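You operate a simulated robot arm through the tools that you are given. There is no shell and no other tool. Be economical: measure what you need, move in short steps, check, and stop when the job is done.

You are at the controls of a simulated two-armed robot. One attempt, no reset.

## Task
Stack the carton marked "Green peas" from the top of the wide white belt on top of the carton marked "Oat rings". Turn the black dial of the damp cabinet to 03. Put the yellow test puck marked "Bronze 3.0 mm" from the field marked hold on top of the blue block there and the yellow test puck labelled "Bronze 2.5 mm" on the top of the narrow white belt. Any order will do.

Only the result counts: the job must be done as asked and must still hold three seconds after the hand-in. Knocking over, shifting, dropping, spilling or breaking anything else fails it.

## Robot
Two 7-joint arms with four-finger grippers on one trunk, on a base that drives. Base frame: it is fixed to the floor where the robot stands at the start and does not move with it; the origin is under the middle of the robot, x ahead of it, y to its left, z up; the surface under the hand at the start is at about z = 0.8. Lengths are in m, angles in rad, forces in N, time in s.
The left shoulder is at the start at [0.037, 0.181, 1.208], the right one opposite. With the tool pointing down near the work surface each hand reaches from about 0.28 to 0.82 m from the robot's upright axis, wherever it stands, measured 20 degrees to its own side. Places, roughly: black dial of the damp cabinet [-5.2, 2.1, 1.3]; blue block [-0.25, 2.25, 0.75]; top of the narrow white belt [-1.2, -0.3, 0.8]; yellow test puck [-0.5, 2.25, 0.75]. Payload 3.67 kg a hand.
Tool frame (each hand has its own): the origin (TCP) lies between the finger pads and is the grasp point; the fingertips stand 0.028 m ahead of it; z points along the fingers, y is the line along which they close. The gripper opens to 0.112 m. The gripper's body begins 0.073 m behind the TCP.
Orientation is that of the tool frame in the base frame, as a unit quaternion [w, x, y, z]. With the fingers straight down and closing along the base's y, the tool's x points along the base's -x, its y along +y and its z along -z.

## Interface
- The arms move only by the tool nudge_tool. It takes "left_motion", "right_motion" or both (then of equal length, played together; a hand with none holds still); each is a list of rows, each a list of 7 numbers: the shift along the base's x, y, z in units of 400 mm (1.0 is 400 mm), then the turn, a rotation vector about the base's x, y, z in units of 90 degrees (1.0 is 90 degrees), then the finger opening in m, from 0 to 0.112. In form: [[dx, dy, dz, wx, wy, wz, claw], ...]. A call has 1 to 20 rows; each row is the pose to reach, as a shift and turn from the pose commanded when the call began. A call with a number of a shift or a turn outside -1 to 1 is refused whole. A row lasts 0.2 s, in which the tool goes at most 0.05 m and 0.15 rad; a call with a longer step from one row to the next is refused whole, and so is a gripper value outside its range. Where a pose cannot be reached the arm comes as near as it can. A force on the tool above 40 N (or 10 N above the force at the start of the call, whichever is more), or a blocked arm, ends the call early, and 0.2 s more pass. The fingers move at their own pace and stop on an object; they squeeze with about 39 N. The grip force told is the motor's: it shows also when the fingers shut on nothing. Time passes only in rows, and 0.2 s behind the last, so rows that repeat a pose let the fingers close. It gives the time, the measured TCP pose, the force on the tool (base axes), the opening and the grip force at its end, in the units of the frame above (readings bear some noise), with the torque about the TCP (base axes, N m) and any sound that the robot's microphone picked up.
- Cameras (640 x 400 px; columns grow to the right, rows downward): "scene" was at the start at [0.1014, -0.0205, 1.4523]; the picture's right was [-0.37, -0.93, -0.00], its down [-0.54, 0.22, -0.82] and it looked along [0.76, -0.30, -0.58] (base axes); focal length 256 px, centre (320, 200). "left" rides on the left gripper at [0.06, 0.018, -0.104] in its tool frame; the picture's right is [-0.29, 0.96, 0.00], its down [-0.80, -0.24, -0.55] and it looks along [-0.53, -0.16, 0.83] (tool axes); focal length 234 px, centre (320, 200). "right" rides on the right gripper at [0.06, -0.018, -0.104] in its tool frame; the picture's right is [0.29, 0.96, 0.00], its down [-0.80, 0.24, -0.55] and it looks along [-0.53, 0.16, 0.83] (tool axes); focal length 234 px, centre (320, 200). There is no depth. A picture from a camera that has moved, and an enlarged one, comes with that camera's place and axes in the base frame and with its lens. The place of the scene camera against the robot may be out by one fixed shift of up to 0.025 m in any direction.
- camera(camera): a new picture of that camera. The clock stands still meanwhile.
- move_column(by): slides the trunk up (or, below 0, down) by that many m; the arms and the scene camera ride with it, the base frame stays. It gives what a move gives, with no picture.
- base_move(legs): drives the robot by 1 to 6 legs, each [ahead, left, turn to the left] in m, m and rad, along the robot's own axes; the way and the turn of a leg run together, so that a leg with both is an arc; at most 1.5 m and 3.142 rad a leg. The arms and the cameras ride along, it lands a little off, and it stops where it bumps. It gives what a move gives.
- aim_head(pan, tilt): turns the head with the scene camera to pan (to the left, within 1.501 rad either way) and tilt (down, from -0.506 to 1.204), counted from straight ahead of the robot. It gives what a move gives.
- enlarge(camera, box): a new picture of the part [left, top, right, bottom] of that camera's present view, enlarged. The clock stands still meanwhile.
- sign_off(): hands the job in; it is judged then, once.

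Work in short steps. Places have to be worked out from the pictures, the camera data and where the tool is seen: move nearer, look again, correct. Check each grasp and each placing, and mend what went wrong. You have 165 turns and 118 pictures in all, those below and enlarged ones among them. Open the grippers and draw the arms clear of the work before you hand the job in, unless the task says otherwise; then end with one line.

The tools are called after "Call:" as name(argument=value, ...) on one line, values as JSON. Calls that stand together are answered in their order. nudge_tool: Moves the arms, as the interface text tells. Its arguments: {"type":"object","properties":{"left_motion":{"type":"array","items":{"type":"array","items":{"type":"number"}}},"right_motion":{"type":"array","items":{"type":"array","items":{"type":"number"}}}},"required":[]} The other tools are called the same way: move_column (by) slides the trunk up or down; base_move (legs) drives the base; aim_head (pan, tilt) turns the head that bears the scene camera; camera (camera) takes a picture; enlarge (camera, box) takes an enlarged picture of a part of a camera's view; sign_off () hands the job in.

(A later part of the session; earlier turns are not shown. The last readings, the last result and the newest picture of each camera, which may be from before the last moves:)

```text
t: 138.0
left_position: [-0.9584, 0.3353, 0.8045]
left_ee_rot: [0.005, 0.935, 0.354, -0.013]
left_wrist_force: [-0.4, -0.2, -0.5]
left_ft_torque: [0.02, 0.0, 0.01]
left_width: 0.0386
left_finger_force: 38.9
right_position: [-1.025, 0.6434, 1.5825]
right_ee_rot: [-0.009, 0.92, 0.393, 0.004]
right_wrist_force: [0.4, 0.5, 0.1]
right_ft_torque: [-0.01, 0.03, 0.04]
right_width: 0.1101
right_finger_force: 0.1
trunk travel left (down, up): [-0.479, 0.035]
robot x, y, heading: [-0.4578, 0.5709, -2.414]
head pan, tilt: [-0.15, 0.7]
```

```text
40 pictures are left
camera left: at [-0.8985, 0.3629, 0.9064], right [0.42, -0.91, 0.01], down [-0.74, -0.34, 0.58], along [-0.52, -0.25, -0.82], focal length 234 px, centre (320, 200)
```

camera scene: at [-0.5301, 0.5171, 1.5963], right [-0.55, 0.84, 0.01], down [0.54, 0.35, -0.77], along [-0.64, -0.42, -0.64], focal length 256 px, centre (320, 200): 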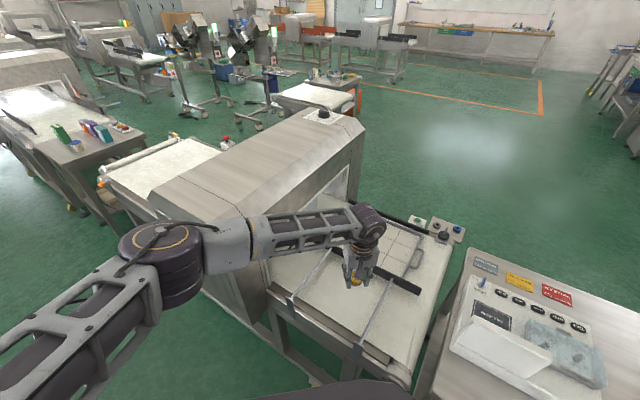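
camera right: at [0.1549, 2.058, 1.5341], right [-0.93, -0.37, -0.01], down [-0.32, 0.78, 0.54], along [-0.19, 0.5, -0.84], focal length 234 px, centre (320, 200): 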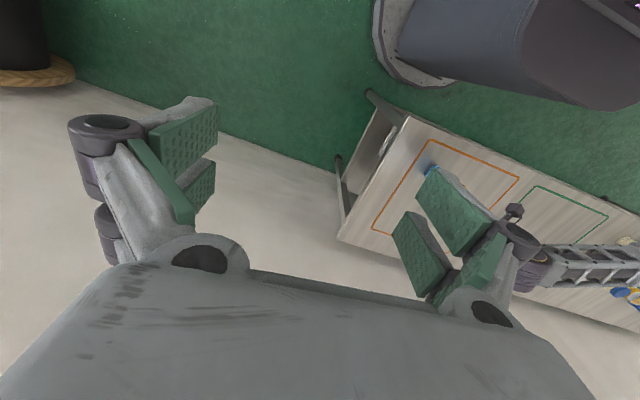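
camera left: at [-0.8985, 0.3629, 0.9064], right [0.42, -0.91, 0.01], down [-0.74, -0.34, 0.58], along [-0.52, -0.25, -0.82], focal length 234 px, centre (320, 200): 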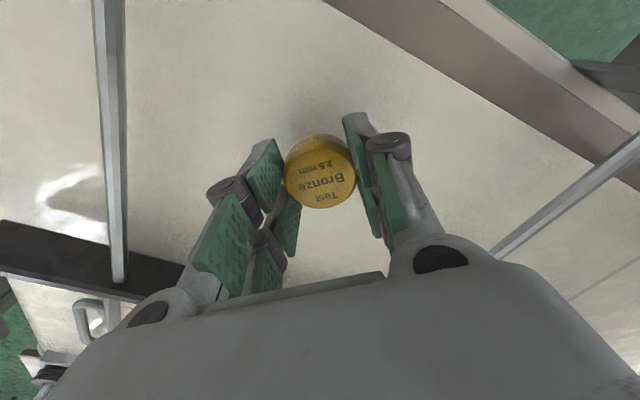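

The shadow is strengthening but there's no contact. I continue in small steps.

Call:
nudge_tool(left_motion=[[0.0, 0.0, -0.006, 0, 0, 0, 0.0], [0.0, 0.0, -0.012, 0, 0, 0, 0.0], [0.0, 0.0, -0.018, 0, 0, 0, 0.0], [0.0, 0.0, -0.024, 0, 0, 0, 0.0], [0.0, 0.0, -0.024, 0, 0, 0, 0.0]])

Call:
nudge_tool(left_motion=[[0.0, 0.0, -0.006, 0, 0, 0, 0.0], [0.0, 0.0, -0.012, 0, 0, 0, 0.0], [0.0, 0.0, -0.018, 0, 0, 0, 0.0], [0.0, 0.0, -0.018, 0, 0, 0, 0.0]])

Call:
camera(camera="left")

```text
t: 139.2
left_position: [-0.9585, 0.3344, 0.7934]
left_ee_rot: [0.004, 0.935, 0.354, -0.014]
left_wrist_force: [0.3, -0.1, 0.1]
left_ft_torque: [-0.01, 0.02, 0.04]
left_width: 0.0387
left_finger_force: 38.4
right_position: [-1.0264, 0.6433, 1.5831]
right_ee_rot: [-0.01, 0.92, 0.392, 0.004]
right_wrist_force: [0.0, 0.1, -0.2]
right_ft_torque: [-0.02, 0.0, -0.02]
right_width: 0.1101
right_finger_force: 0.0
trunk travel left (down, up): [-0.479, 0.035]
robot x, y, heading: [-0.4554, 0.5649, -2.416]
head pan, tilt: [-0.15, 0.7]
```

```text
t: 140.2
left_position: [-0.9588, 0.3348, 0.7878]
left_ee_rot: [0.005, 0.936, 0.353, -0.013]
left_wrist_force: [0.3, -0.5, 0.1]
left_ft_torque: [-0.04, 0.0, 0.0]
left_width: 0.0387
left_finger_force: 38.9
right_position: [-1.0247, 0.6438, 1.5841]
right_ee_rot: [-0.009, 0.92, 0.392, 0.005]
right_wrist_force: [-0.1, 0.3, -0.3]
right_ft_torque: [0.01, -0.04, 0.01]
right_width: 0.1103
right_finger_force: 0.1
trunk travel left (down, up): [-0.479, 0.035]
robot x, y, heading: [-0.4589, 0.5718, -2.413]
head pan, tilt: [-0.15, 0.7]
```

```text
39 pictures are left
camera left: at [-0.8991, 0.3627, 0.8893], right [0.42, -0.91, 0.01], down [-0.74, -0.34, 0.58], along [-0.52, -0.25, -0.82], focal length 234 px, centre (320, 200)
```

left: 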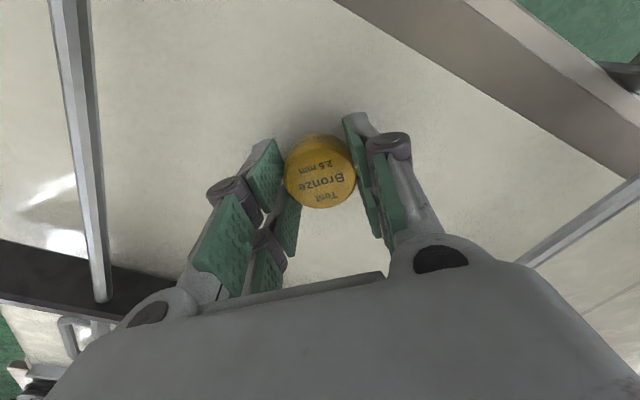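

The contact shadow is closing in. I take smaller steps.

Call:
nudge_tool(left_motion=[[0.0, 0.0, -0.005, 0, 0, 0, 0.0], [0.0, 0.0, -0.01, 0, 0, 0, 0.0], [0.0, 0.0, -0.01, 0, 0, 0, 0.0]])

Call:
nudge_tool(left_motion=[[0.0, 0.0, -0.005, 0, 0, 0, 0.0], [0.0, 0.0, -0.01, 0, 0, 0, 0.0], [0.0, 0.0, -0.01, 0, 0, 0, 0.0]])

Call:
nudge_tool(left_motion=[[0.0, 0.0, -0.005, 0, 0, 0, 0.0], [0.0, 0.0, -0.01, 0, 0, 0, 0.0], [0.0, 0.0, -0.01, 0, 0, 0, 0.0]])

```text
t: 141.0
left_position: [-0.9588, 0.3346, 0.7829]
left_ee_rot: [0.005, 0.936, 0.352, -0.013]
left_wrist_force: [0.0, 0.6, 0.3]
left_ft_torque: [-0.02, -0.03, -0.01]
left_width: 0.0387
left_finger_force: 39.5
right_position: [-1.0254, 0.6426, 1.5839]
right_ee_rot: [-0.01, 0.92, 0.392, 0.005]
right_wrist_force: [0.5, 0.6, -0.2]
right_ft_torque: [0.01, 0.01, 0.0]
right_width: 0.1097
right_finger_force: 0.0
trunk travel left (down, up): [-0.479, 0.035]
robot x, y, heading: [-0.456, 0.5705, -2.411]
head pan, tilt: [-0.15, 0.7]
```

```text
t: 141.8
left_position: [-0.959, 0.3348, 0.7794]
left_ee_rot: [0.004, 0.935, 0.354, -0.013]
left_wrist_force: [0.0, -0.5, 1.7]
left_ft_torque: [0.02, -0.04, -0.01]
left_width: 0.0386
left_finger_force: 39.2
right_position: [-1.0249, 0.6428, 1.5837]
right_ee_rot: [-0.01, 0.92, 0.392, 0.004]
right_wrist_force: [-0.3, 0.1, -0.1]
right_ft_torque: [-0.01, 0.02, -0.01]
right_width: 0.1101
right_finger_force: 0.0
trunk travel left (down, up): [-0.479, 0.035]
robot x, y, heading: [-0.4555, 0.5692, -2.413]
head pan, tilt: [-0.15, 0.7]
```

```text
t: 142.6
left_position: [-0.9592, 0.3345, 0.7781]
left_ee_rot: [0.005, 0.935, 0.353, -0.015]
left_wrist_force: [-0.7, -2.7, 33.3]
left_ft_torque: [0.09, -0.23, 0.03]
left_width: 0.0389
left_finger_force: 38.8
right_position: [-1.0228, 0.6432, 1.5844]
right_ee_rot: [-0.009, 0.92, 0.392, 0.004]
right_wrist_force: [-0.7, 0.4, 0.4]
right_ft_torque: [-0.05, -0.07, -0.03]
right_width: 0.1101
right_finger_force: 0.0
trunk travel left (down, up): [-0.479, 0.035]
robot x, y, heading: [-0.4557, 0.5683, -2.415]
head pan, tilt: [-0.15, 0.7]
```

Contact at 33 N with TCP at 0.778. I back off about 3 mm to unload, then release.

Call:
nudge_tool(left_motion=[[0.0, 0.0, 0.004, 0, 0, 0, 0.0], [0.0, 0.0, 0.008, 0, 0, 0, 0.0], [0.0, 0.0, 0.008, 0, 0, 0, 0.0]])

```text
t: 143.4
left_position: [-0.957, 0.3351, 0.7791]
left_ee_rot: [0.004, 0.935, 0.353, -0.012]
left_wrist_force: [-6.2, -2.4, 14.3]
left_ft_torque: [0.01, 0.09, 0.05]
left_width: 0.0387
left_finger_force: 38.6
right_position: [-1.0247, 0.6438, 1.5839]
right_ee_rot: [-0.01, 0.92, 0.393, 0.005]
right_wrist_force: [0.1, 0.0, -0.9]
right_ft_torque: [-0.05, 0.01, -0.01]
right_width: 0.11
right_finger_force: 0.0
trunk travel left (down, up): [-0.479, 0.035]
robot x, y, heading: [-0.4546, 0.5664, -2.417]
head pan, tilt: [-0.15, 0.7]
```

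Call:
nudge_tool(left_motion=[[0.0, 0.0, 0.003, 0, 0, 0, 0.0], [0.0, 0.0, 0.005, 0, 0, 0, 0.0], [0.0, 0.0, 0.005, 0, 0, 0, 0.044], [0.0, 0.0, 0.005, 0, 0, 0, 0.055], [0.0, 0.0, 0.005, 0, 0, 0, 0.065], [0.0, 0.0, 0.005, 0, 0, 0, 0.065]])

Call:
camera(camera="left")

```text
t: 144.8
left_position: [-0.9582, 0.3343, 0.7806]
left_ee_rot: [0.004, 0.935, 0.353, -0.013]
left_wrist_force: [0.7, -0.5, -0.6]
left_ft_torque: [-0.01, -0.02, -0.04]
left_width: 0.0651
left_finger_force: 0.1
right_position: [-1.0237, 0.6425, 1.5832]
right_ee_rot: [-0.01, 0.92, 0.392, 0.004]
right_wrist_force: [0.0, 0.0, -0.5]
right_ft_torque: [0.01, 0.03, -0.01]
right_width: 0.1097
right_finger_force: 0.0
trunk travel left (down, up): [-0.479, 0.035]
robot x, y, heading: [-0.4578, 0.5695, -2.414]
head pan, tilt: [-0.15, 0.7]
```

```text
38 pictures are left
camera left: at [-0.8986, 0.3625, 0.8821], right [0.42, -0.91, 0.01], down [-0.74, -0.34, 0.58], along [-0.52, -0.25, -0.82], focal length 234 px, centre (320, 200)
```

left: 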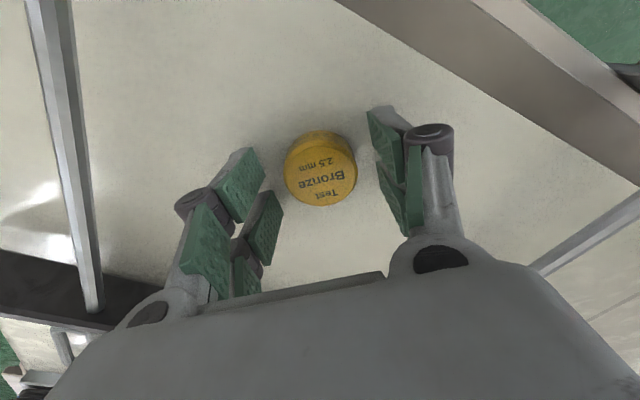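

The puck rests on the belt. I rise straight up.

Call:
nudge_tool(left_motion=[[0, 0, 0.05, 0, 0, 0, 0.065], [0, 0, 0.12, 0, 0, 0, 0.065], [0, 0, 0.22, 0, 0, 0, 0.065], [0, 0, 0.32, 0, 0, 0, 0.065], [0, 0, 0.42, 0, 0, 0, 0.065], [0, 0, 0.52, 0, 0, 0, 0.065], [0, 0, 0.62, 0, 0, 0, 0.065], [0, 0, 0.72, 0, 0, 0, 0.065], [0, 0, 0.82, 0, 0, 0, 0.065], [0, 0, 0.92, 0, 0, 0, 0.065], [0, 0, 0.98, 0, 0, 0, 0.065], [0, 0, 0.98, 0, 0, 0, 0.065]])

Call:
enlarge(camera="scene", box=[250, 170, 450, 390])

```text
t: 147.4
left_position: [-0.9574, 0.3338, 1.1737]
left_ee_rot: [0.005, 0.935, 0.354, -0.013]
left_wrist_force: [-0.3, 0.6, 0.9]
left_ft_torque: [0.02, 0.02, -0.01]
left_width: 0.065
left_finger_force: 0.0
right_position: [-1.0263, 0.642, 1.5832]
right_ee_rot: [-0.01, 0.92, 0.393, 0.005]
right_wrist_force: [0.6, -0.1, 0.4]
right_ft_torque: [0.01, 0.0, -0.04]
right_width: 0.1099
right_finger_force: 0.1
trunk travel left (down, up): [-0.479, 0.035]
robot x, y, heading: [-0.4555, 0.5698, -2.413]
head pan, tilt: [-0.15, 0.7]
```

```text
1.82 times, centred on (350, 280) of scene
camera zoom: at [-0.5397, 0.5203, 1.5958], right [-0.55, 0.84, 0.0], down [0.54, 0.35, -0.76], along [-0.64, -0.42, -0.64], focal length 466 px, centre (266, 54)
```

zoom: 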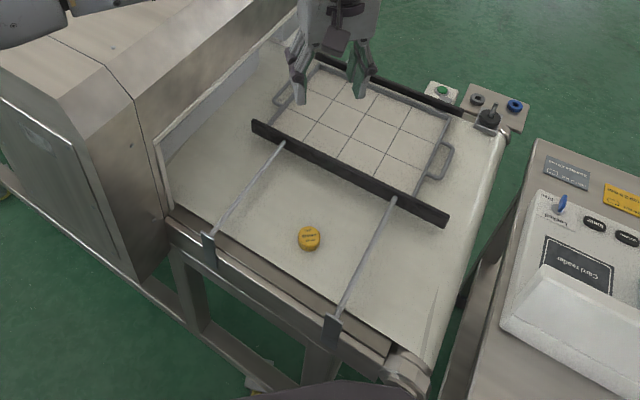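

The 2.5 puck is on the belt. I retract the left arm high, then drive back out toward the north aisle.

Call:
nudge_tool(left_motion=[[0, 0, 0.12, 0, 0, 0, 0.065], [0, 0, 0.24, 0, 0, 0, 0.065], [0.02, 0, 0.35, 0, 0, 0, 0.065], [0.08, -0.03, 0.44, 0, 0, 0, 0.065], [0.15, -0.07, 0.53, 0, 0, 0, 0.065], [0.23, -0.11, 0.6, 0, 0, 0, 0.065], [0.32, -0.15, 0.65, 0, 0, 0, 0.065], [0.41, -0.2, 0.68, 0, 0, 0, 0.065], [0.5, -0.24, 0.69, 0, 0, 0, 0.065], [0.6, -0.29, 0.69, 0, 0, 0, 0.065], [0.7, -0.34, 0.69, 0, 0, 0, 0.065], [0.75, -0.36, 0.69, 0, 0, 0, 0.065], [0.75, -0.36, 0.69, 0, 0, 0, 0.065]])

Call:
base_move(legs=[[-0.2, 0, 0], [0, 0, -0.72]])

Call:
aim_head(pan=-0.6, tilt=0.4)

Call:
camera(camera="scene")

```text
t: 150.2
left_position: [-0.658, 0.1925, 1.4489]
left_ee_rot: [0.004, 0.935, 0.354, -0.012]
left_wrist_force: [-0.1, -0.3, -0.3]
left_ft_torque: [0.02, -0.02, 0.0]
left_width: 0.0652
left_finger_force: 0.1
right_position: [-1.0266, 0.6432, 1.5828]
right_ee_rot: [-0.01, 0.92, 0.393, 0.006]
right_wrist_force: [-0.6, 0.4, -0.2]
right_ft_torque: [0.05, -0.02, 0.03]
right_width: 0.1101
right_finger_force: 0.0
trunk travel left (down, up): [-0.479, 0.035]
robot x, y, heading: [-0.4545, 0.5664, -2.413]
head pan, tilt: [-0.15, 0.7]
```

```text
t: 153.9
left_position: [-0.7083, 0.5466, 1.4496]
left_ee_rot: [-0.001, 1.0, 0.003, -0.014]
left_wrist_force: [-0.7, -0.6, -1.1]
left_ft_torque: [0.01, -0.02, 0.01]
left_width: 0.0652
left_finger_force: 0.1
right_position: [-0.6894, 1.128, 1.5823]
right_ee_rot: [-0.007, 0.999, 0.044, 0.008]
right_wrist_force: [-0.5, 0.1, 0.6]
right_ft_torque: [-0.02, -0.03, -0.05]
right_width: 0.1096
right_finger_force: 0.1
trunk travel left (down, up): [-0.479, 0.035]
robot x, y, heading: [-0.3082, 0.7024, -3.128]
head pan, tilt: [-0.15, 0.7]
```

```text
t: 154.8
left_position: [-0.7083, 0.5477, 1.4495]
left_ee_rot: [0.0, 1.0, 0.003, -0.015]
left_wrist_force: [-0.7, 0.0, 1.0]
left_ft_torque: [0.04, -0.01, 0.02]
left_width: 0.065
left_finger_force: 0.0
right_position: [-0.6883, 1.1283, 1.5832]
right_ee_rot: [-0.008, 0.999, 0.044, 0.006]
right_wrist_force: [0.2, -0.1, 0.1]
right_ft_torque: [-0.02, -0.02, 0.01]
right_width: 0.11
right_finger_force: 0.0
trunk travel left (down, up): [-0.479, 0.035]
robot x, y, heading: [-0.3133, 0.6962, -3.131]
head pan, tilt: [-0.6, 0.4]
```

```text
36 pictures are left
camera scene: at [-0.4034, 0.7624, 1.6227], right [0.56, 0.83, 0.0], down [0.32, -0.22, -0.92], along [-0.77, 0.51, -0.39], focal length 256 px, centre (320, 200)
```

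scene: 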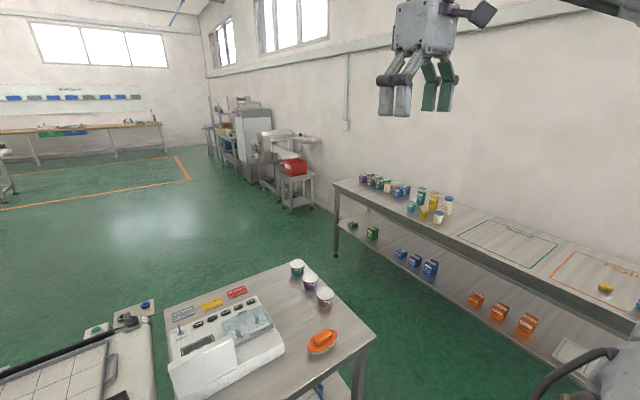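

I zoom in toward the expected cabinet location around column 230-270.

Call:
enlarge(camera="scene", box=[190, 80, 330, 220])

```text
2.86 times, centred on (260, 150) of scene
camera zoom: at [-0.4034, 0.7624, 1.6227], right [0.56, 0.83, 0.0], down [0.32, -0.22, -0.92], along [-0.77, 0.51, -0.39], focal length 732 px, centre (491, 343)
```

zoom: 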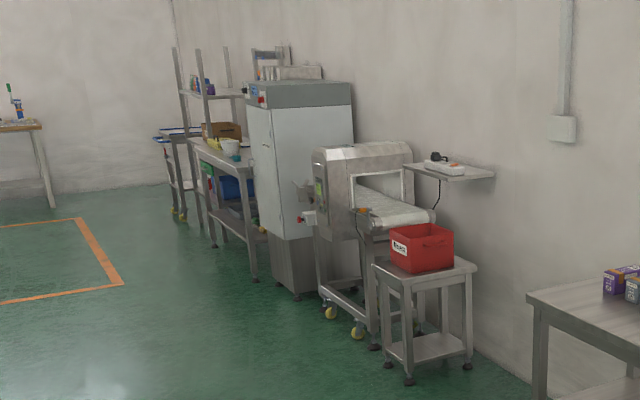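

The cabinet front faces -y with a control panel at its top left. I first strafe right to y≈1.68, between the two tables.

Call:
base_move(legs=[[0, -0.98, 0]])

Call:
aim_head(pan=0.0, tilt=0.6)

Call:
camera(camera="scene")

```text
t: 160.0
left_position: [-0.7173, 1.5241, 1.4489]
left_ee_rot: [-0.001, 1.0, 0.002, -0.014]
left_wrist_force: [-0.4, 0.2, -1.1]
left_ft_torque: [0.05, -0.01, 0.02]
left_width: 0.0649
left_finger_force: 0.1
right_position: [-0.697, 2.1051, 1.5831]
right_ee_rot: [-0.008, 0.999, 0.043, 0.008]
right_wrist_force: [0.7, 0.1, 0.6]
right_ft_torque: [0.04, 0.03, 0.0]
right_width: 0.1101
right_finger_force: 0.1
trunk travel left (down, up): [-0.479, 0.035]
robot x, y, heading: [-0.316, 1.677, -3.138]
head pan, tilt: [-0.6, 0.4]
```

```text
t: 161.0
left_position: [-0.7178, 1.5254, 1.4495]
left_ee_rot: [0.0, 1.0, 0.003, -0.015]
left_wrist_force: [0.1, 0.1, -0.5]
left_ft_torque: [0.0, 0.0, -0.02]
left_width: 0.065
left_finger_force: 0.0
right_position: [-0.6963, 2.1058, 1.5843]
right_ee_rot: [-0.008, 0.999, 0.044, 0.007]
right_wrist_force: [-0.5, -0.5, -0.5]
right_ft_torque: [-0.01, 0.03, 0.01]
right_width: 0.11
right_finger_force: 0.0
trunk travel left (down, up): [-0.479, 0.035]
robot x, y, heading: [-0.3226, 1.6775, -3.138]
head pan, tilt: [0.0, 0.6]
```

```text
34 pictures are left
camera scene: at [-0.4237, 1.6875, 1.6045], right [-0.01, 1.0, 0.0], down [0.56, 0.0, -0.83], along [-0.83, -0.01, -0.56], focal length 256 px, centre (320, 200)
```

scene: 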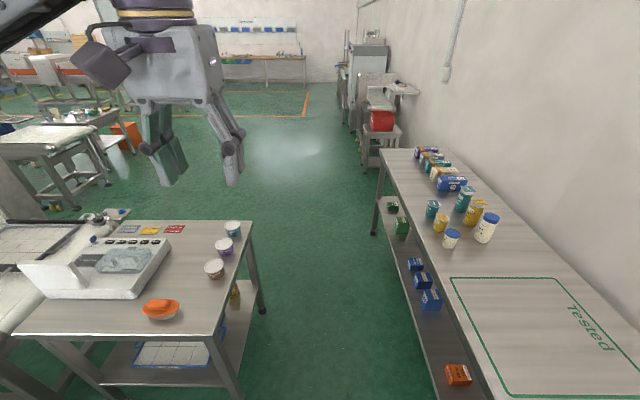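

The gap looks about 0.7 m wide. I look straight down to gauge my base width.

Call:
aim_head(pan=0.0, tilt=1.2)

Call:
camera(camera="scene")

```text
t: 162.0
left_position: [-0.7166, 1.5261, 1.4494]
left_ee_rot: [0.0, 1.0, 0.001, -0.014]
left_wrist_force: [0.2, -0.5, 0.6]
left_ft_torque: [0.02, 0.0, -0.01]
left_width: 0.0648
left_finger_force: 0.1
right_position: [-0.6972, 2.1054, 1.5835]
right_ee_rot: [-0.007, 0.999, 0.043, 0.008]
right_wrist_force: [0.3, 0.0, -0.4]
right_ft_torque: [-0.03, 0.02, 0.0]
right_width: 0.1099
right_finger_force: 0.0
trunk travel left (down, up): [-0.479, 0.035]
robot x, y, heading: [-0.3165, 1.6727, -3.137]
head pan, tilt: [0.0, 1.201]
```

```text
33 pictures are left
camera scene: at [-0.3913, 1.6877, 1.56], right [-0.01, 1.0, 0.0], down [0.93, 0.01, -0.36], along [-0.36, 0.0, -0.93], focal length 256 px, centre (320, 200)
```

scene: 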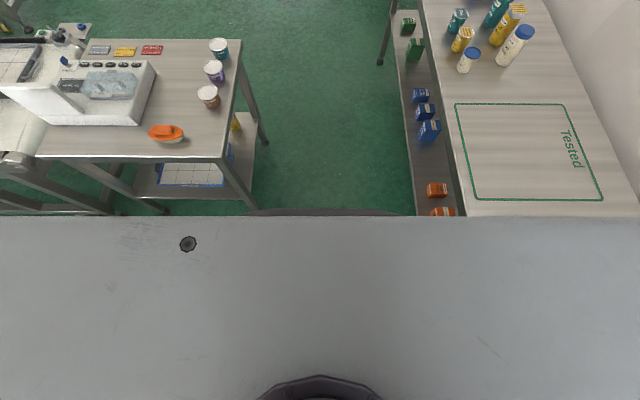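

The gap spans y from about 1.345 to 2.14, centred near 1.745. I centre on it and drive ahead 0.8 m first.

Call:
base_move(legs=[[0, -0.07, 0], [0.5, 0, 0]])

Call:
aim_head(pan=0.0, tilt=0.6)

```text
t: 165.6
left_position: [-1.2121, 1.5934, 1.4496]
left_ee_rot: [-0.001, 1.0, 0.001, -0.015]
left_wrist_force: [-0.2, 0.2, -0.2]
left_ft_torque: [0.0, 0.01, 0.03]
left_width: 0.0651
left_finger_force: 0.0
right_position: [-1.1885, 2.1741, 1.5837]
right_ee_rot: [-0.007, 0.999, 0.042, 0.007]
right_wrist_force: [0.6, -0.2, -0.2]
right_ft_torque: [-0.02, 0.02, -0.01]
right_width: 0.1098
right_finger_force: 0.2
trunk travel left (down, up): [-0.479, 0.035]
robot x, y, heading: [-0.8164, 1.7411, -3.142]
head pan, tilt: [0.0, 1.201]
```

```text
t: 166.6
left_position: [-1.2139, 1.5922, 1.4504]
left_ee_rot: [0.0, 1.0, 0.0, -0.013]
left_wrist_force: [1.0, 0.0, 0.1]
left_ft_torque: [-0.01, 0.01, 0.0]
left_width: 0.0651
left_finger_force: 0.1
right_position: [-1.1906, 2.1739, 1.5838]
right_ee_rot: [-0.007, 0.999, 0.042, 0.008]
right_wrist_force: [-0.6, 0.3, -0.6]
right_ft_torque: [0.02, 0.01, -0.03]
right_width: 0.11
right_finger_force: 0.0
trunk travel left (down, up): [-0.479, 0.035]
robot x, y, heading: [-0.8135, 1.7405, -3.131]
head pan, tilt: [0.0, 0.6]
```

There was no bump entering the gap. I continue ahead.

Call:
base_move(legs=[[1.3, 0, 0]])

Call:
camera(camera="scene")

```text
t: 173.3
left_position: [-2.4994, 1.5849, 1.4498]
left_ee_rot: [0.0, 1.0, 0.002, -0.013]
left_wrist_force: [0.4, 0.9, -0.4]
left_ft_torque: [-0.03, 0.02, -0.01]
left_width: 0.0651
left_finger_force: 0.1
right_position: [-2.4779, 2.1657, 1.5833]
right_ee_rot: [-0.007, 0.999, 0.043, 0.007]
right_wrist_force: [-0.2, 0.3, 0.1]
right_ft_torque: [-0.01, 0.01, -0.01]
right_width: 0.1099
right_finger_force: 0.1
trunk travel left (down, up): [-0.479, 0.035]
robot x, y, heading: [-2.1013, 1.7341, -3.128]
head pan, tilt: [0.0, 0.6]
```

```text
32 pictures are left
camera scene: at [-2.2059, 1.7467, 1.6046], right [-0.01, 1.0, 0.0], down [0.56, 0.0, -0.83], along [-0.83, -0.01, -0.56], focal length 256 px, centre (320, 200)
```

scene: 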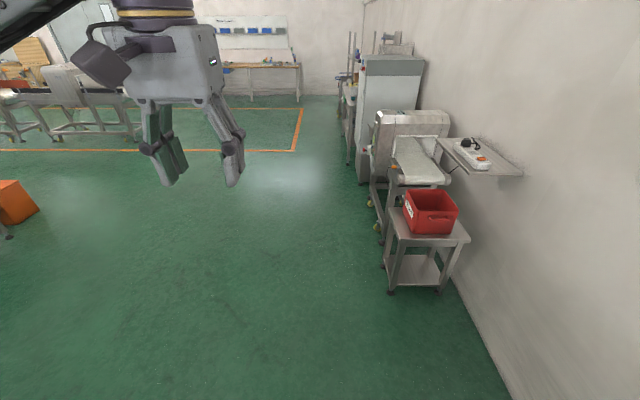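

I'm through. I drive diagonally to about (-5.1, 1.42) and turn right to face the cabinet.

Call:
base_move(legs=[[1.5, 0.31, 0], [1.48, 0, 0], [0, 0, -1.571]])

Call:
aim_head(pan=0.0, tilt=0.3)

Call:
camera(camera="scene")

```text
refused: leg 1 is longer than a leg can be; nothing moved
```

```text
t: 174.1
left_position: [-2.5007, 1.5844, 1.4496]
left_ee_rot: [0.0, 1.0, 0.001, -0.014]
left_wrist_force: [-0.1, 0.0, 0.9]
left_ft_torque: [0.01, -0.06, -0.02]
left_width: 0.0649
left_finger_force: 0.0
right_position: [-2.4792, 2.1672, 1.5835]
right_ee_rot: [-0.008, 0.999, 0.042, 0.008]
right_wrist_force: [-1.0, 0.3, -0.5]
right_ft_torque: [-0.04, 0.02, -0.02]
right_width: 0.1102
right_finger_force: 0.0
trunk travel left (down, up): [-0.479, 0.035]
robot x, y, heading: [-2.1028, 1.7373, -3.134]
head pan, tilt: [0.0, 0.3]
```

```text
31 pictures are left
camera scene: at [-2.2121, 1.7467, 1.6319], right [-0.01, 1.0, 0.0], down [0.3, 0.0, -0.95], along [-0.95, -0.01, -0.3], focal length 256 px, centre (320, 200)
```

scene: 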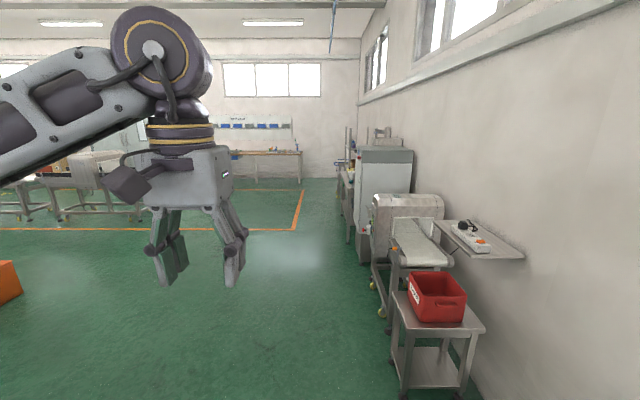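

The leg was too long, so I split it.

Call:
base_move(legs=[[1.4, 0.31, 0], [1.4, 0, 0], [0.15, 0, 0], [0, 0, -1.571]])

Call:
camera(camera="scene")

```text
t: 193.1
left_position: [-5.167, 1.7732, 1.4498]
left_ee_rot: [-0.01, 0.711, -0.703, -0.009]
left_wrist_force: [-0.8, 0.1, 0.6]
left_ft_torque: [-0.01, -0.02, 0.01]
left_width: 0.0652
left_finger_force: 0.0
right_position: [-4.5849, 1.7572, 1.5835]
right_ee_rot: [0.0, 0.74, -0.672, 0.01]
right_wrist_force: [0.2, 0.3, 0.6]
right_ft_torque: [0.01, -0.02, -0.01]
right_width: 0.1099
right_finger_force: 0.0
trunk travel left (down, up): [-0.479, 0.035]
robot x, y, heading: [-5.0156, 1.378, 1.579]
head pan, tilt: [0.0, 0.3]
```

```text
30 pictures are left
camera scene: at [-5.0114, 1.5026, 1.632], right [1.0, 0.02, 0.0], down [0.01, -0.3, -0.96], along [-0.02, 0.96, -0.3], focal length 256 px, centre (320, 200)
```

scene: 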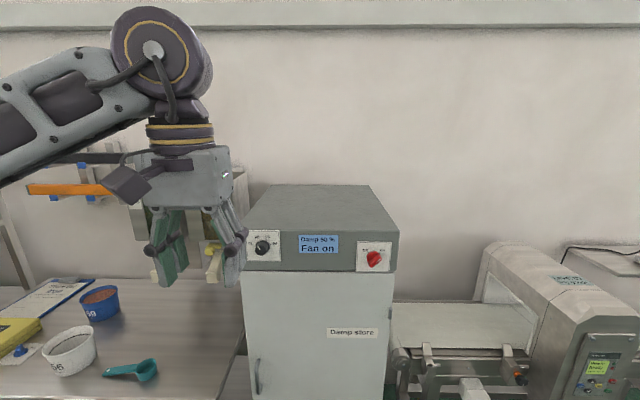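

I see "Damp store" with a black dial on the left, a red one on the right and a display. I zoom in.

Call:
enlarge(camera="scene", box=[235, 220, 295, 270])

Call:
enlarge(camera="scene", box=[230, 170, 410, 350])

```text
8.00 times, centred on (265, 245) of scene
camera zoom: at [-5.0114, 1.5026, 1.632], right [1.0, 0.02, 0.0], down [0.01, -0.3, -0.96], along [-0.02, 0.96, -0.3], focal length 2049 px, centre (760, -160)
```

zoom: 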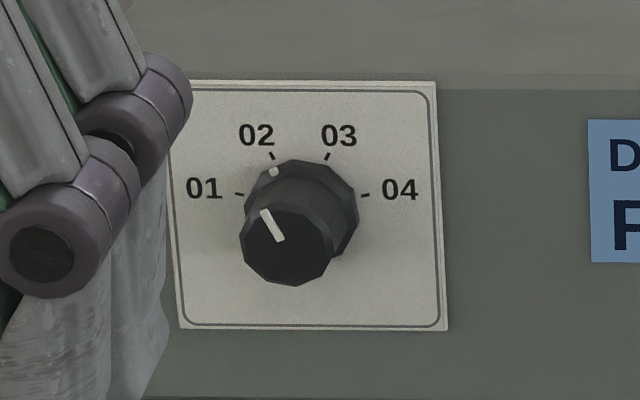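

```text
2.22 times, centred on (320, 260) of scene
camera zoom: at [-5.0114, 1.5026, 1.632], right [1.0, 0.02, 0.0], down [0.01, -0.3, -0.96], along [-0.02, 0.96, -0.3], focal length 569 px, centre (320, 67)
```

zoom: 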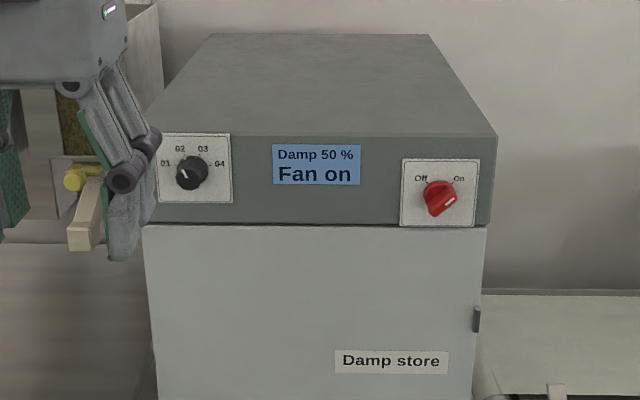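

The dial reads 02, and 03 is roughly 55° clockwise. I orient the left hand to point forward at the dial, staged about 10+ cm away.

Call:
nudge_tool(left_motion=[[0, 0.03, -0.02, 0.09, 0, 0, 0.065], [0, 0.06, -0.05, 0.18, 0, 0, 0.065], [0, 0.09, -0.08, 0.27, 0, 0, 0.065], [0, 0.12, -0.11, 0.36, 0, 0, 0.065], [0, 0.15, -0.14, 0.45, 0, 0, 0.065], [0, 0.18, -0.17, 0.54, 0, 0, 0.065], [0, 0.21, -0.2, 0.63, 0, 0, 0.065], [0, 0.24, -0.23, 0.72, 0, 0, 0.065], [0, 0.27, -0.27, 0.81, 0, 0, 0.065], [0, 0.29, -0.31, 0.9, 0, 0, 0.065], [0, 0.3, -0.34, 0.985, 0, 0, 0.065], [0, 0.3, -0.34, 0.985, 0, 0, 0.065]])

Call:
camera(camera="left")

Call:
camera(camera="scene")

```text
t: 195.7
left_position: [-5.1532, 1.9041, 1.3362]
left_ee_rot: [0.453, -0.547, 0.548, 0.442]
left_wrist_force: [1.0, 0.9, -0.2]
left_ft_torque: [0.04, 0.01, -0.01]
left_width: 0.0649
left_finger_force: 0.1
left hand out of reach, approached as far as the arm can: row 8, 9, 10, 11, 12
right_position: [-4.5868, 1.7584, 1.5833]
right_ee_rot: [0.0, 0.74, -0.673, 0.012]
right_wrist_force: [-0.1, 0.2, 0.0]
right_ft_torque: [-0.05, 0.0, -0.01]
right_width: 0.11
right_finger_force: 0.1
trunk travel left (down, up): [-0.479, 0.035]
robot x, y, heading: [-5.0085, 1.376, 1.587]
head pan, tilt: [0.0, 0.3]
```

```text
27 pictures are left
camera left: at [-5.1705, 1.7903, 1.297], right [-0.96, 0.07, 0.27], down [0.23, -0.39, 0.89], along [0.17, 0.92, 0.36], focal length 234 px, centre (320, 200)
```

left: 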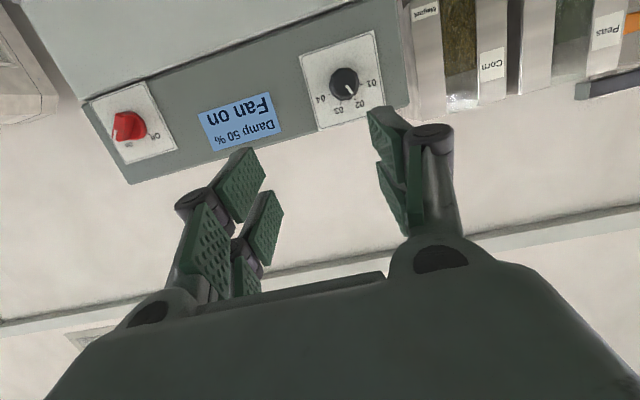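

```text
26 pictures are left
camera scene: at [-5.0117, 1.5032, 1.6319], right [1.0, 0.02, 0.0], down [0.01, -0.3, -0.96], along [-0.02, 0.95, -0.3], focal length 256 px, centre (320, 200)
```

scene: 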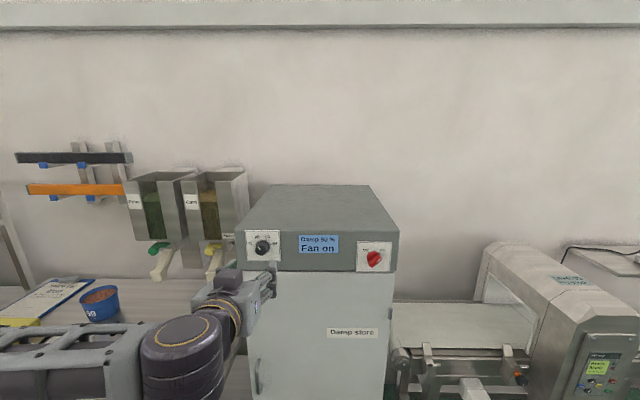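

The dial appears at about x≈-5.183, z≈1.281, y≈2.1. I move forward and align; the orientation should complete with more room.

Call:
nudge_tool(left_motion=[[-0.01, 0.05, -0.02, 0, 0, 0, 0.065], [-0.02, 0.1, -0.04, 0, 0, 0, 0.065], [-0.03, 0.15, -0.06, 0, 0, 0, 0.065], [-0.04, 0.18, -0.082, 0, 0, 0, 0.065], [-0.04, 0.2, -0.082, 0, 0, 0, 0.065], [-0.04, 0.2, -0.082, 0, 0, 0, 0.065]])

Call:
camera(camera="left")

```text
t: 197.1
left_position: [-5.1678, 1.9842, 1.303]
left_ee_rot: [-0.453, 0.548, -0.547, -0.443]
left_wrist_force: [-0.1, 0.1, -0.7]
left_ft_torque: [0.01, 0.05, 0.01]
left_width: 0.065
left_finger_force: 0.1
right_position: [-4.5853, 1.7584, 1.5846]
right_ee_rot: [-0.001, 0.74, -0.673, 0.011]
right_wrist_force: [-0.7, 0.0, -0.3]
right_ft_torque: [0.01, 0.0, -0.03]
right_width: 0.11
right_finger_force: 0.1
trunk travel left (down, up): [-0.479, 0.035]
robot x, y, heading: [-5.0154, 1.375, 1.583]
head pan, tilt: [0.0, 0.3]
```

```text
25 pictures are left
camera left: at [-5.1864, 1.8702, 1.265], right [-0.96, 0.07, 0.27], down [0.23, -0.39, 0.89], along [0.16, 0.92, 0.36], focal length 234 px, centre (320, 200)
```

left: 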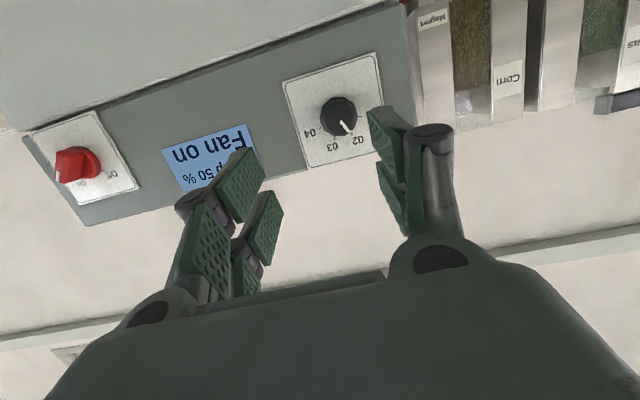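

Triangulation gives the knob at (-5.184, 2.122, 1.281). I level the tool (11° residual) and align it.

Call:
nudge_tool(left_motion=[[-0.02, 0.02, -0.02, 0.06, 0, 0, 0.065], [-0.04, 0.04, -0.055, 0.12, 0, 0, 0.065], [-0.04, 0.04, -0.055, 0.12, 0, 0, 0.065], [-0.04, 0.04, -0.055, 0.12, 0, 0, 0.065]])

Call:
camera(camera="left")

```text
t: 198.1
left_position: [-5.1286, 1.9921, 1.3185]
left_ee_rot: [-0.5, 0.505, -0.502, -0.493]
left_wrist_force: [0.5, -0.1, 0.8]
left_ft_torque: [0.01, 0.01, -0.03]
left_width: 0.0649
left_finger_force: 0.1
left hand out of reach, approached as far as the arm can: row 1, 2, 3, 4
right_position: [-4.5875, 1.7585, 1.5837]
right_ee_rot: [-0.001, 0.74, -0.672, 0.011]
right_wrist_force: [-0.3, -0.4, 0.4]
right_ft_torque: [0.02, -0.06, 0.02]
right_width: 0.1101
right_finger_force: 0.0
trunk travel left (down, up): [-0.479, 0.035]
robot x, y, heading: [-5.0112, 1.3766, 1.59]
head pan, tilt: [0.0, 0.3]
```

```text
24 pictures are left
camera left: at [-5.1453, 1.8868, 1.2592], right [-0.96, 0.01, 0.28], down [0.23, -0.54, 0.81], along [0.16, 0.84, 0.52], focal length 234 px, centre (320, 200)
```

left: 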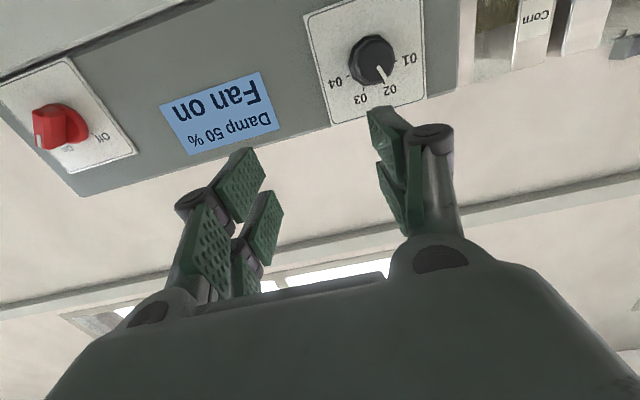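

The level orientation is at a joint limit at this height. Lowering the trunk will put the hand relatively higher, so I lower by 0.15 and raise the hand to align.

Call:
move_column(by=-0.15)

Call:
nudge_tool(left_motion=[[-0.02, 0, 0.08, 0, 0, 0, 0.065], [-0.06, 0, 0.16, 0, 0, 0, 0.065], [-0.1, 0, 0.23, 0, 0, 0, 0.065], [-0.138, 0, 0.281, 0, 0, 0, 0.065], [-0.138, 0, 0.281, 0, 0, 0, 0.065]])

```text
t: 199.9
left_position: [-5.1256, 1.9923, 1.1673]
left_ee_rot: [-0.5, 0.505, -0.503, -0.493]
left_wrist_force: [0.1, 0.1, 0.7]
left_ft_torque: [0.03, -0.01, 0.03]
left_width: 0.065
left_finger_force: 0.0
right_position: [-4.5857, 1.7575, 1.4317]
right_ee_rot: [0.0, 0.74, -0.672, 0.01]
right_wrist_force: [0.2, 0.3, -0.2]
right_ft_torque: [0.0, -0.02, 0.0]
right_width: 0.1098
right_finger_force: 0.0
trunk travel left (down, up): [-0.329, 0.185]
robot x, y, heading: [-5.008, 1.3768, 1.586]
head pan, tilt: [0.0, 0.3]
```

```text
t: 201.1
left_position: [-5.1808, 1.9913, 1.2812]
left_ee_rot: [-0.499, 0.505, -0.503, -0.493]
left_wrist_force: [0.0, 0.0, 0.1]
left_ft_torque: [0.01, -0.01, 0.02]
left_width: 0.0652
left_finger_force: 0.1
right_position: [-4.5844, 1.7584, 1.4328]
right_ee_rot: [0.0, 0.741, -0.672, 0.011]
right_wrist_force: [-0.4, -1.2, 0.7]
right_ft_torque: [0.01, 0.0, 0.03]
right_width: 0.1101
right_finger_force: 0.0
trunk travel left (down, up): [-0.329, 0.185]
robot x, y, heading: [-5.0138, 1.3767, 1.588]
head pan, tilt: [0.0, 0.3]
```

The pose is reached. I test the wrist roll range (±30° about the y axis), ending pre-rotated at -30°.

Call:
nudge_tool(left_motion=[[0, 0, 0, 0, 0.09, 0, 0.065], [0, 0, 0, 0, 0.18, 0, 0.065], [0, 0, 0, 0, 0.27, 0, 0.065], [0, 0, 0, 0, 0.34, 0, 0.065], [0, 0, 0, 0, 0.25, 0, 0.065], [0, 0, 0, 0, 0.16, 0, 0.065], [0, 0, 0, 0, 0.07, 0, 0.065], [0, 0, 0, 0, -0.02, 0, 0.065], [0, 0, 0, 0, -0.11, 0, 0.065], [0, 0, 0, 0, -0.2, 0, 0.065], [0, 0, 0, 0, -0.29, 0, 0.065], [0, 0, 0, 0, -0.33, 0, 0.065], [0, 0, 0, 0, -0.33, 0, 0.065]])

Call:
camera(camera="left")

Call:
camera(camera="scene")

```text
t: 203.9
left_position: [-5.1805, 1.9919, 1.2786]
left_ee_rot: [-0.612, 0.615, -0.357, -0.346]
left_wrist_force: [0.3, 0.7, 0.6]
left_ft_torque: [0.03, 0.03, 0.01]
left_width: 0.065
left_finger_force: 0.1
right_position: [-4.5835, 1.7578, 1.4323]
right_ee_rot: [0.0, 0.74, -0.673, 0.011]
right_wrist_force: [0.5, 0.8, 0.3]
right_ft_torque: [-0.01, -0.05, -0.04]
right_width: 0.1102
right_finger_force: 0.0
trunk travel left (down, up): [-0.329, 0.185]
robot x, y, heading: [-5.0122, 1.3739, 1.586]
head pan, tilt: [0.0, 0.3]
```

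```text
23 pictures are left
camera left: at [-5.1671, 1.8873, 1.219], right [-0.97, 0.01, -0.23], down [-0.2, -0.54, 0.82], along [-0.12, 0.84, 0.53], focal length 234 px, centre (320, 200)
```

left: 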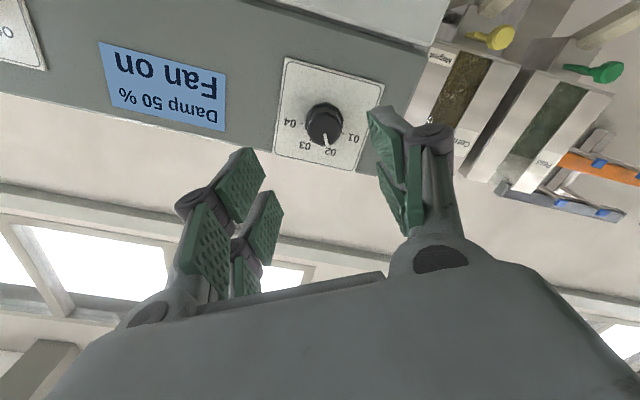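

```text
22 pictures are left
camera scene: at [-5.0113, 1.5027, 1.4809], right [1.0, 0.02, 0.0], down [0.0, -0.3, -0.96], along [-0.02, 0.96, -0.3], focal length 256 px, centre (320, 200)
```

scene: 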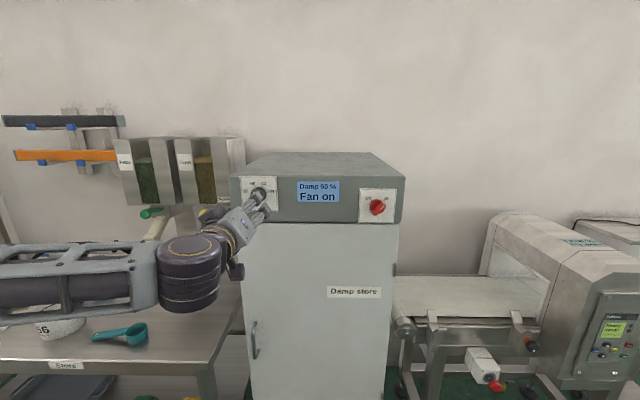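

The full roll range is reachable, and the dial is still at (-5.183, 1.280). I advance so the fingertips reach the knob's front plane.

Call:
nudge_tool(left_motion=[[-0.006, 0.06, 0.003, 0, 0, 0, 0.065], [-0.006, 0.12, 0.003, 0, 0, 0, 0.065], [-0.006, 0.18, 0.003, 0, 0, 0, 0.065], [-0.006, 0.22, 0.003, 0, 0, 0, 0.065], [-0.006, 0.24, 0.003, 0, 0, 0, 0.065], [-0.006, 0.24, 0.003, 0, 0, 0, 0.065]])

Call:
camera(camera="left")

Call:
enlarge(camera="scene", box=[230, 170, 300, 230])

```text
t: 205.3
left_position: [-5.1842, 2.0885, 1.2798]
left_ee_rot: [-0.611, 0.614, -0.358, -0.347]
left_wrist_force: [-0.1, 0.5, 0.8]
left_ft_torque: [-0.05, -0.01, -0.04]
left_width: 0.0651
left_finger_force: 0.1
right_position: [-4.5841, 1.7565, 1.4325]
right_ee_rot: [0.0, 0.74, -0.672, 0.011]
right_wrist_force: [0.2, -0.4, -1.1]
right_ft_torque: [-0.04, 0.0, -0.02]
right_width: 0.1101
right_finger_force: 0.0
trunk travel left (down, up): [-0.329, 0.185]
robot x, y, heading: [-5.0132, 1.3769, 1.579]
head pan, tilt: [0.0, 0.3]
```

```text
21 pictures are left
camera left: at [-5.1691, 1.9835, 1.2205], right [-0.97, 0.01, -0.23], down [-0.2, -0.54, 0.82], along [-0.12, 0.84, 0.53], focal length 234 px, centre (320, 200)
```

left: 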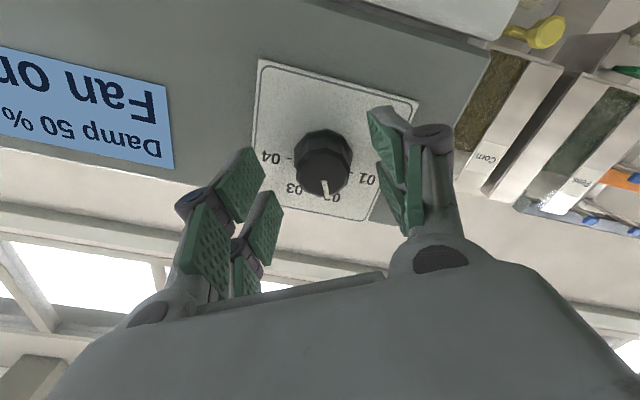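

```text
6.67 times, centred on (265, 200) of scene
camera zoom: at [-5.0112, 1.5024, 1.4809], right [1.0, 0.02, 0.0], down [0.0, -0.3, -0.96], along [-0.02, 0.96, -0.3], focal length 1707 px, centre (687, 200)
```

zoom: 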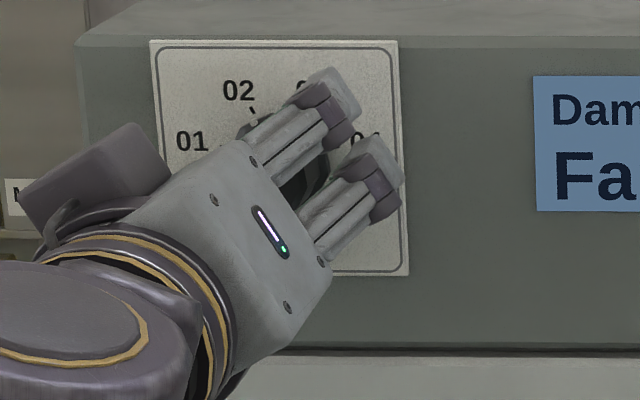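

The knob front is at y≈2.107 on the tool axis. I advance 1 cm more and close on the knob.

Call:
nudge_tool(left_motion=[[0, 0.012, 0, 0, 0, 0, 0.065], [0, 0.025, 0, 0, 0, 0, 0.065], [0, 0.025, 0, 0, 0, 0, 0.0], [0, 0.025, 0, 0, 0, 0, 0.0], [0, 0.025, 0, 0, 0, 0, 0.0], [0, 0.025, 0, 0, 0, 0, 0.0]])

```text
t: 206.7
left_position: [-5.1844, 2.0963, 1.2802]
left_ee_rot: [-0.612, 0.615, -0.358, -0.347]
left_wrist_force: [-2.9, -0.6, -3.0]
left_ft_torque: [-0.15, 0.0, 0.2]
left_width: 0.0385
left_finger_force: 45.0
right_position: [-4.5855, 1.7575, 1.4329]
right_ee_rot: [0.0, 0.74, -0.672, 0.011]
right_wrist_force: [0.1, 0.6, 1.0]
right_ft_torque: [-0.01, -0.03, -0.01]
right_width: 0.1099
right_finger_force: 0.0
trunk travel left (down, up): [-0.329, 0.185]
robot x, y, heading: [-5.0124, 1.3751, 1.587]
head pan, tilt: [0.0, 0.3]
```

The knob is gripped (0.0385). I turn clockwise 50° first and check the dial.

Call:
nudge_tool(left_motion=[[0, 0, 0, 0, 0.07, 0, 0.0], [0, 0, 0, 0, 0.14, 0, 0.0], [0, 0, 0, 0, 0.21, 0, 0.0], [0, 0, 0, 0, 0.28, 0, 0.0], [0, 0, 0, 0, 0.35, 0, 0.0], [0, 0, 0, 0, 0.42, 0, 0.0], [0, 0, 0, 0, 0.49, 0, 0.0], [0, 0, 0, 0, 0.56, 0, 0.0], [0, 0, 0, 0, 0.56, 0, 0.0]])

Call:
camera(camera="left")

Call:
enlarge(camera="scene", box=[230, 170, 300, 230])

```text
t: 208.7
left_position: [-5.1849, 2.0974, 1.2793]
left_ee_rot: [0.4, -0.409, 0.584, 0.575]
left_wrist_force: [-5.7, -4.4, -10.8]
left_ft_torque: [-0.12, -0.01, -0.04]
left_width: 0.0385
left_finger_force: 44.6
right_position: [-4.5853, 1.7579, 1.4313]
right_ee_rot: [0.0, 0.741, -0.671, 0.011]
right_wrist_force: [0.1, -0.3, -0.8]
right_ft_torque: [-0.02, 0.01, -0.03]
right_width: 0.1099
right_finger_force: 0.0
trunk travel left (down, up): [-0.329, 0.185]
robot x, y, heading: [-5.0135, 1.3745, 1.584]
head pan, tilt: [0.0, 0.3]
```

```text
19 pictures are left
camera left: at [-5.2219, 1.9929, 1.2316], right [-0.8, 0.01, 0.6], down [0.5, -0.54, 0.68], along [0.33, 0.84, 0.43], focal length 234 px, centre (320, 200)
```

left: 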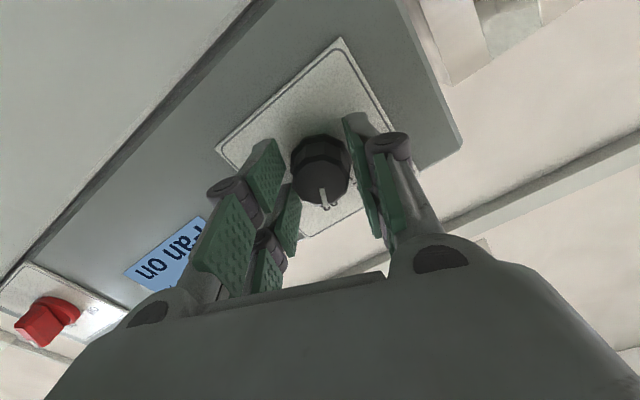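

```text
6.67 times, centred on (265, 200) of scene
camera zoom: at [-5.0126, 1.5032, 1.4808], right [1.0, 0.02, 0.0], down [0.01, -0.3, -0.96], along [-0.02, 0.95, -0.3], focal length 1707 px, centre (687, 200)
```

zoom: 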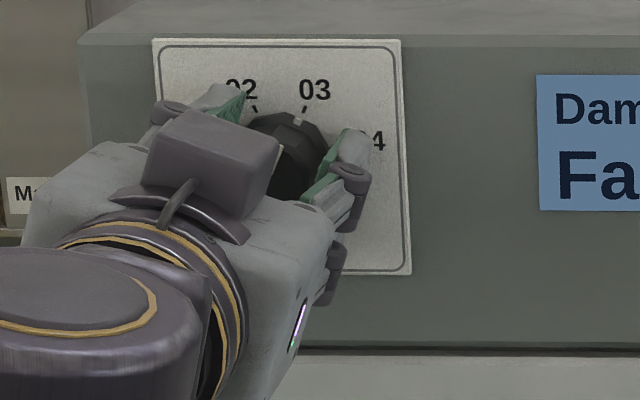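

The skirt marker is close to the 03 tick. I zoom in to check.

Call:
enlarge(camera="scene", box=[250, 176, 280, 204])

```text
14.29 times, centred on (265, 190) of scene
camera zoom: at [-5.0126, 1.5032, 1.4808], right [1.0, 0.02, 0.0], down [0.01, -0.3, -0.96], along [-0.02, 0.95, -0.3], focal length 3659 px, centre (1106, 343)
```

zoom: 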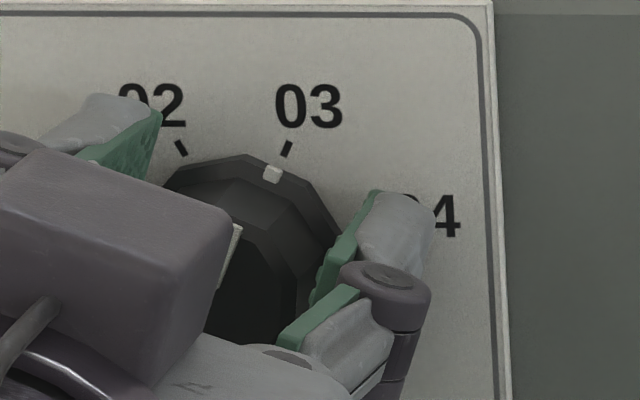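

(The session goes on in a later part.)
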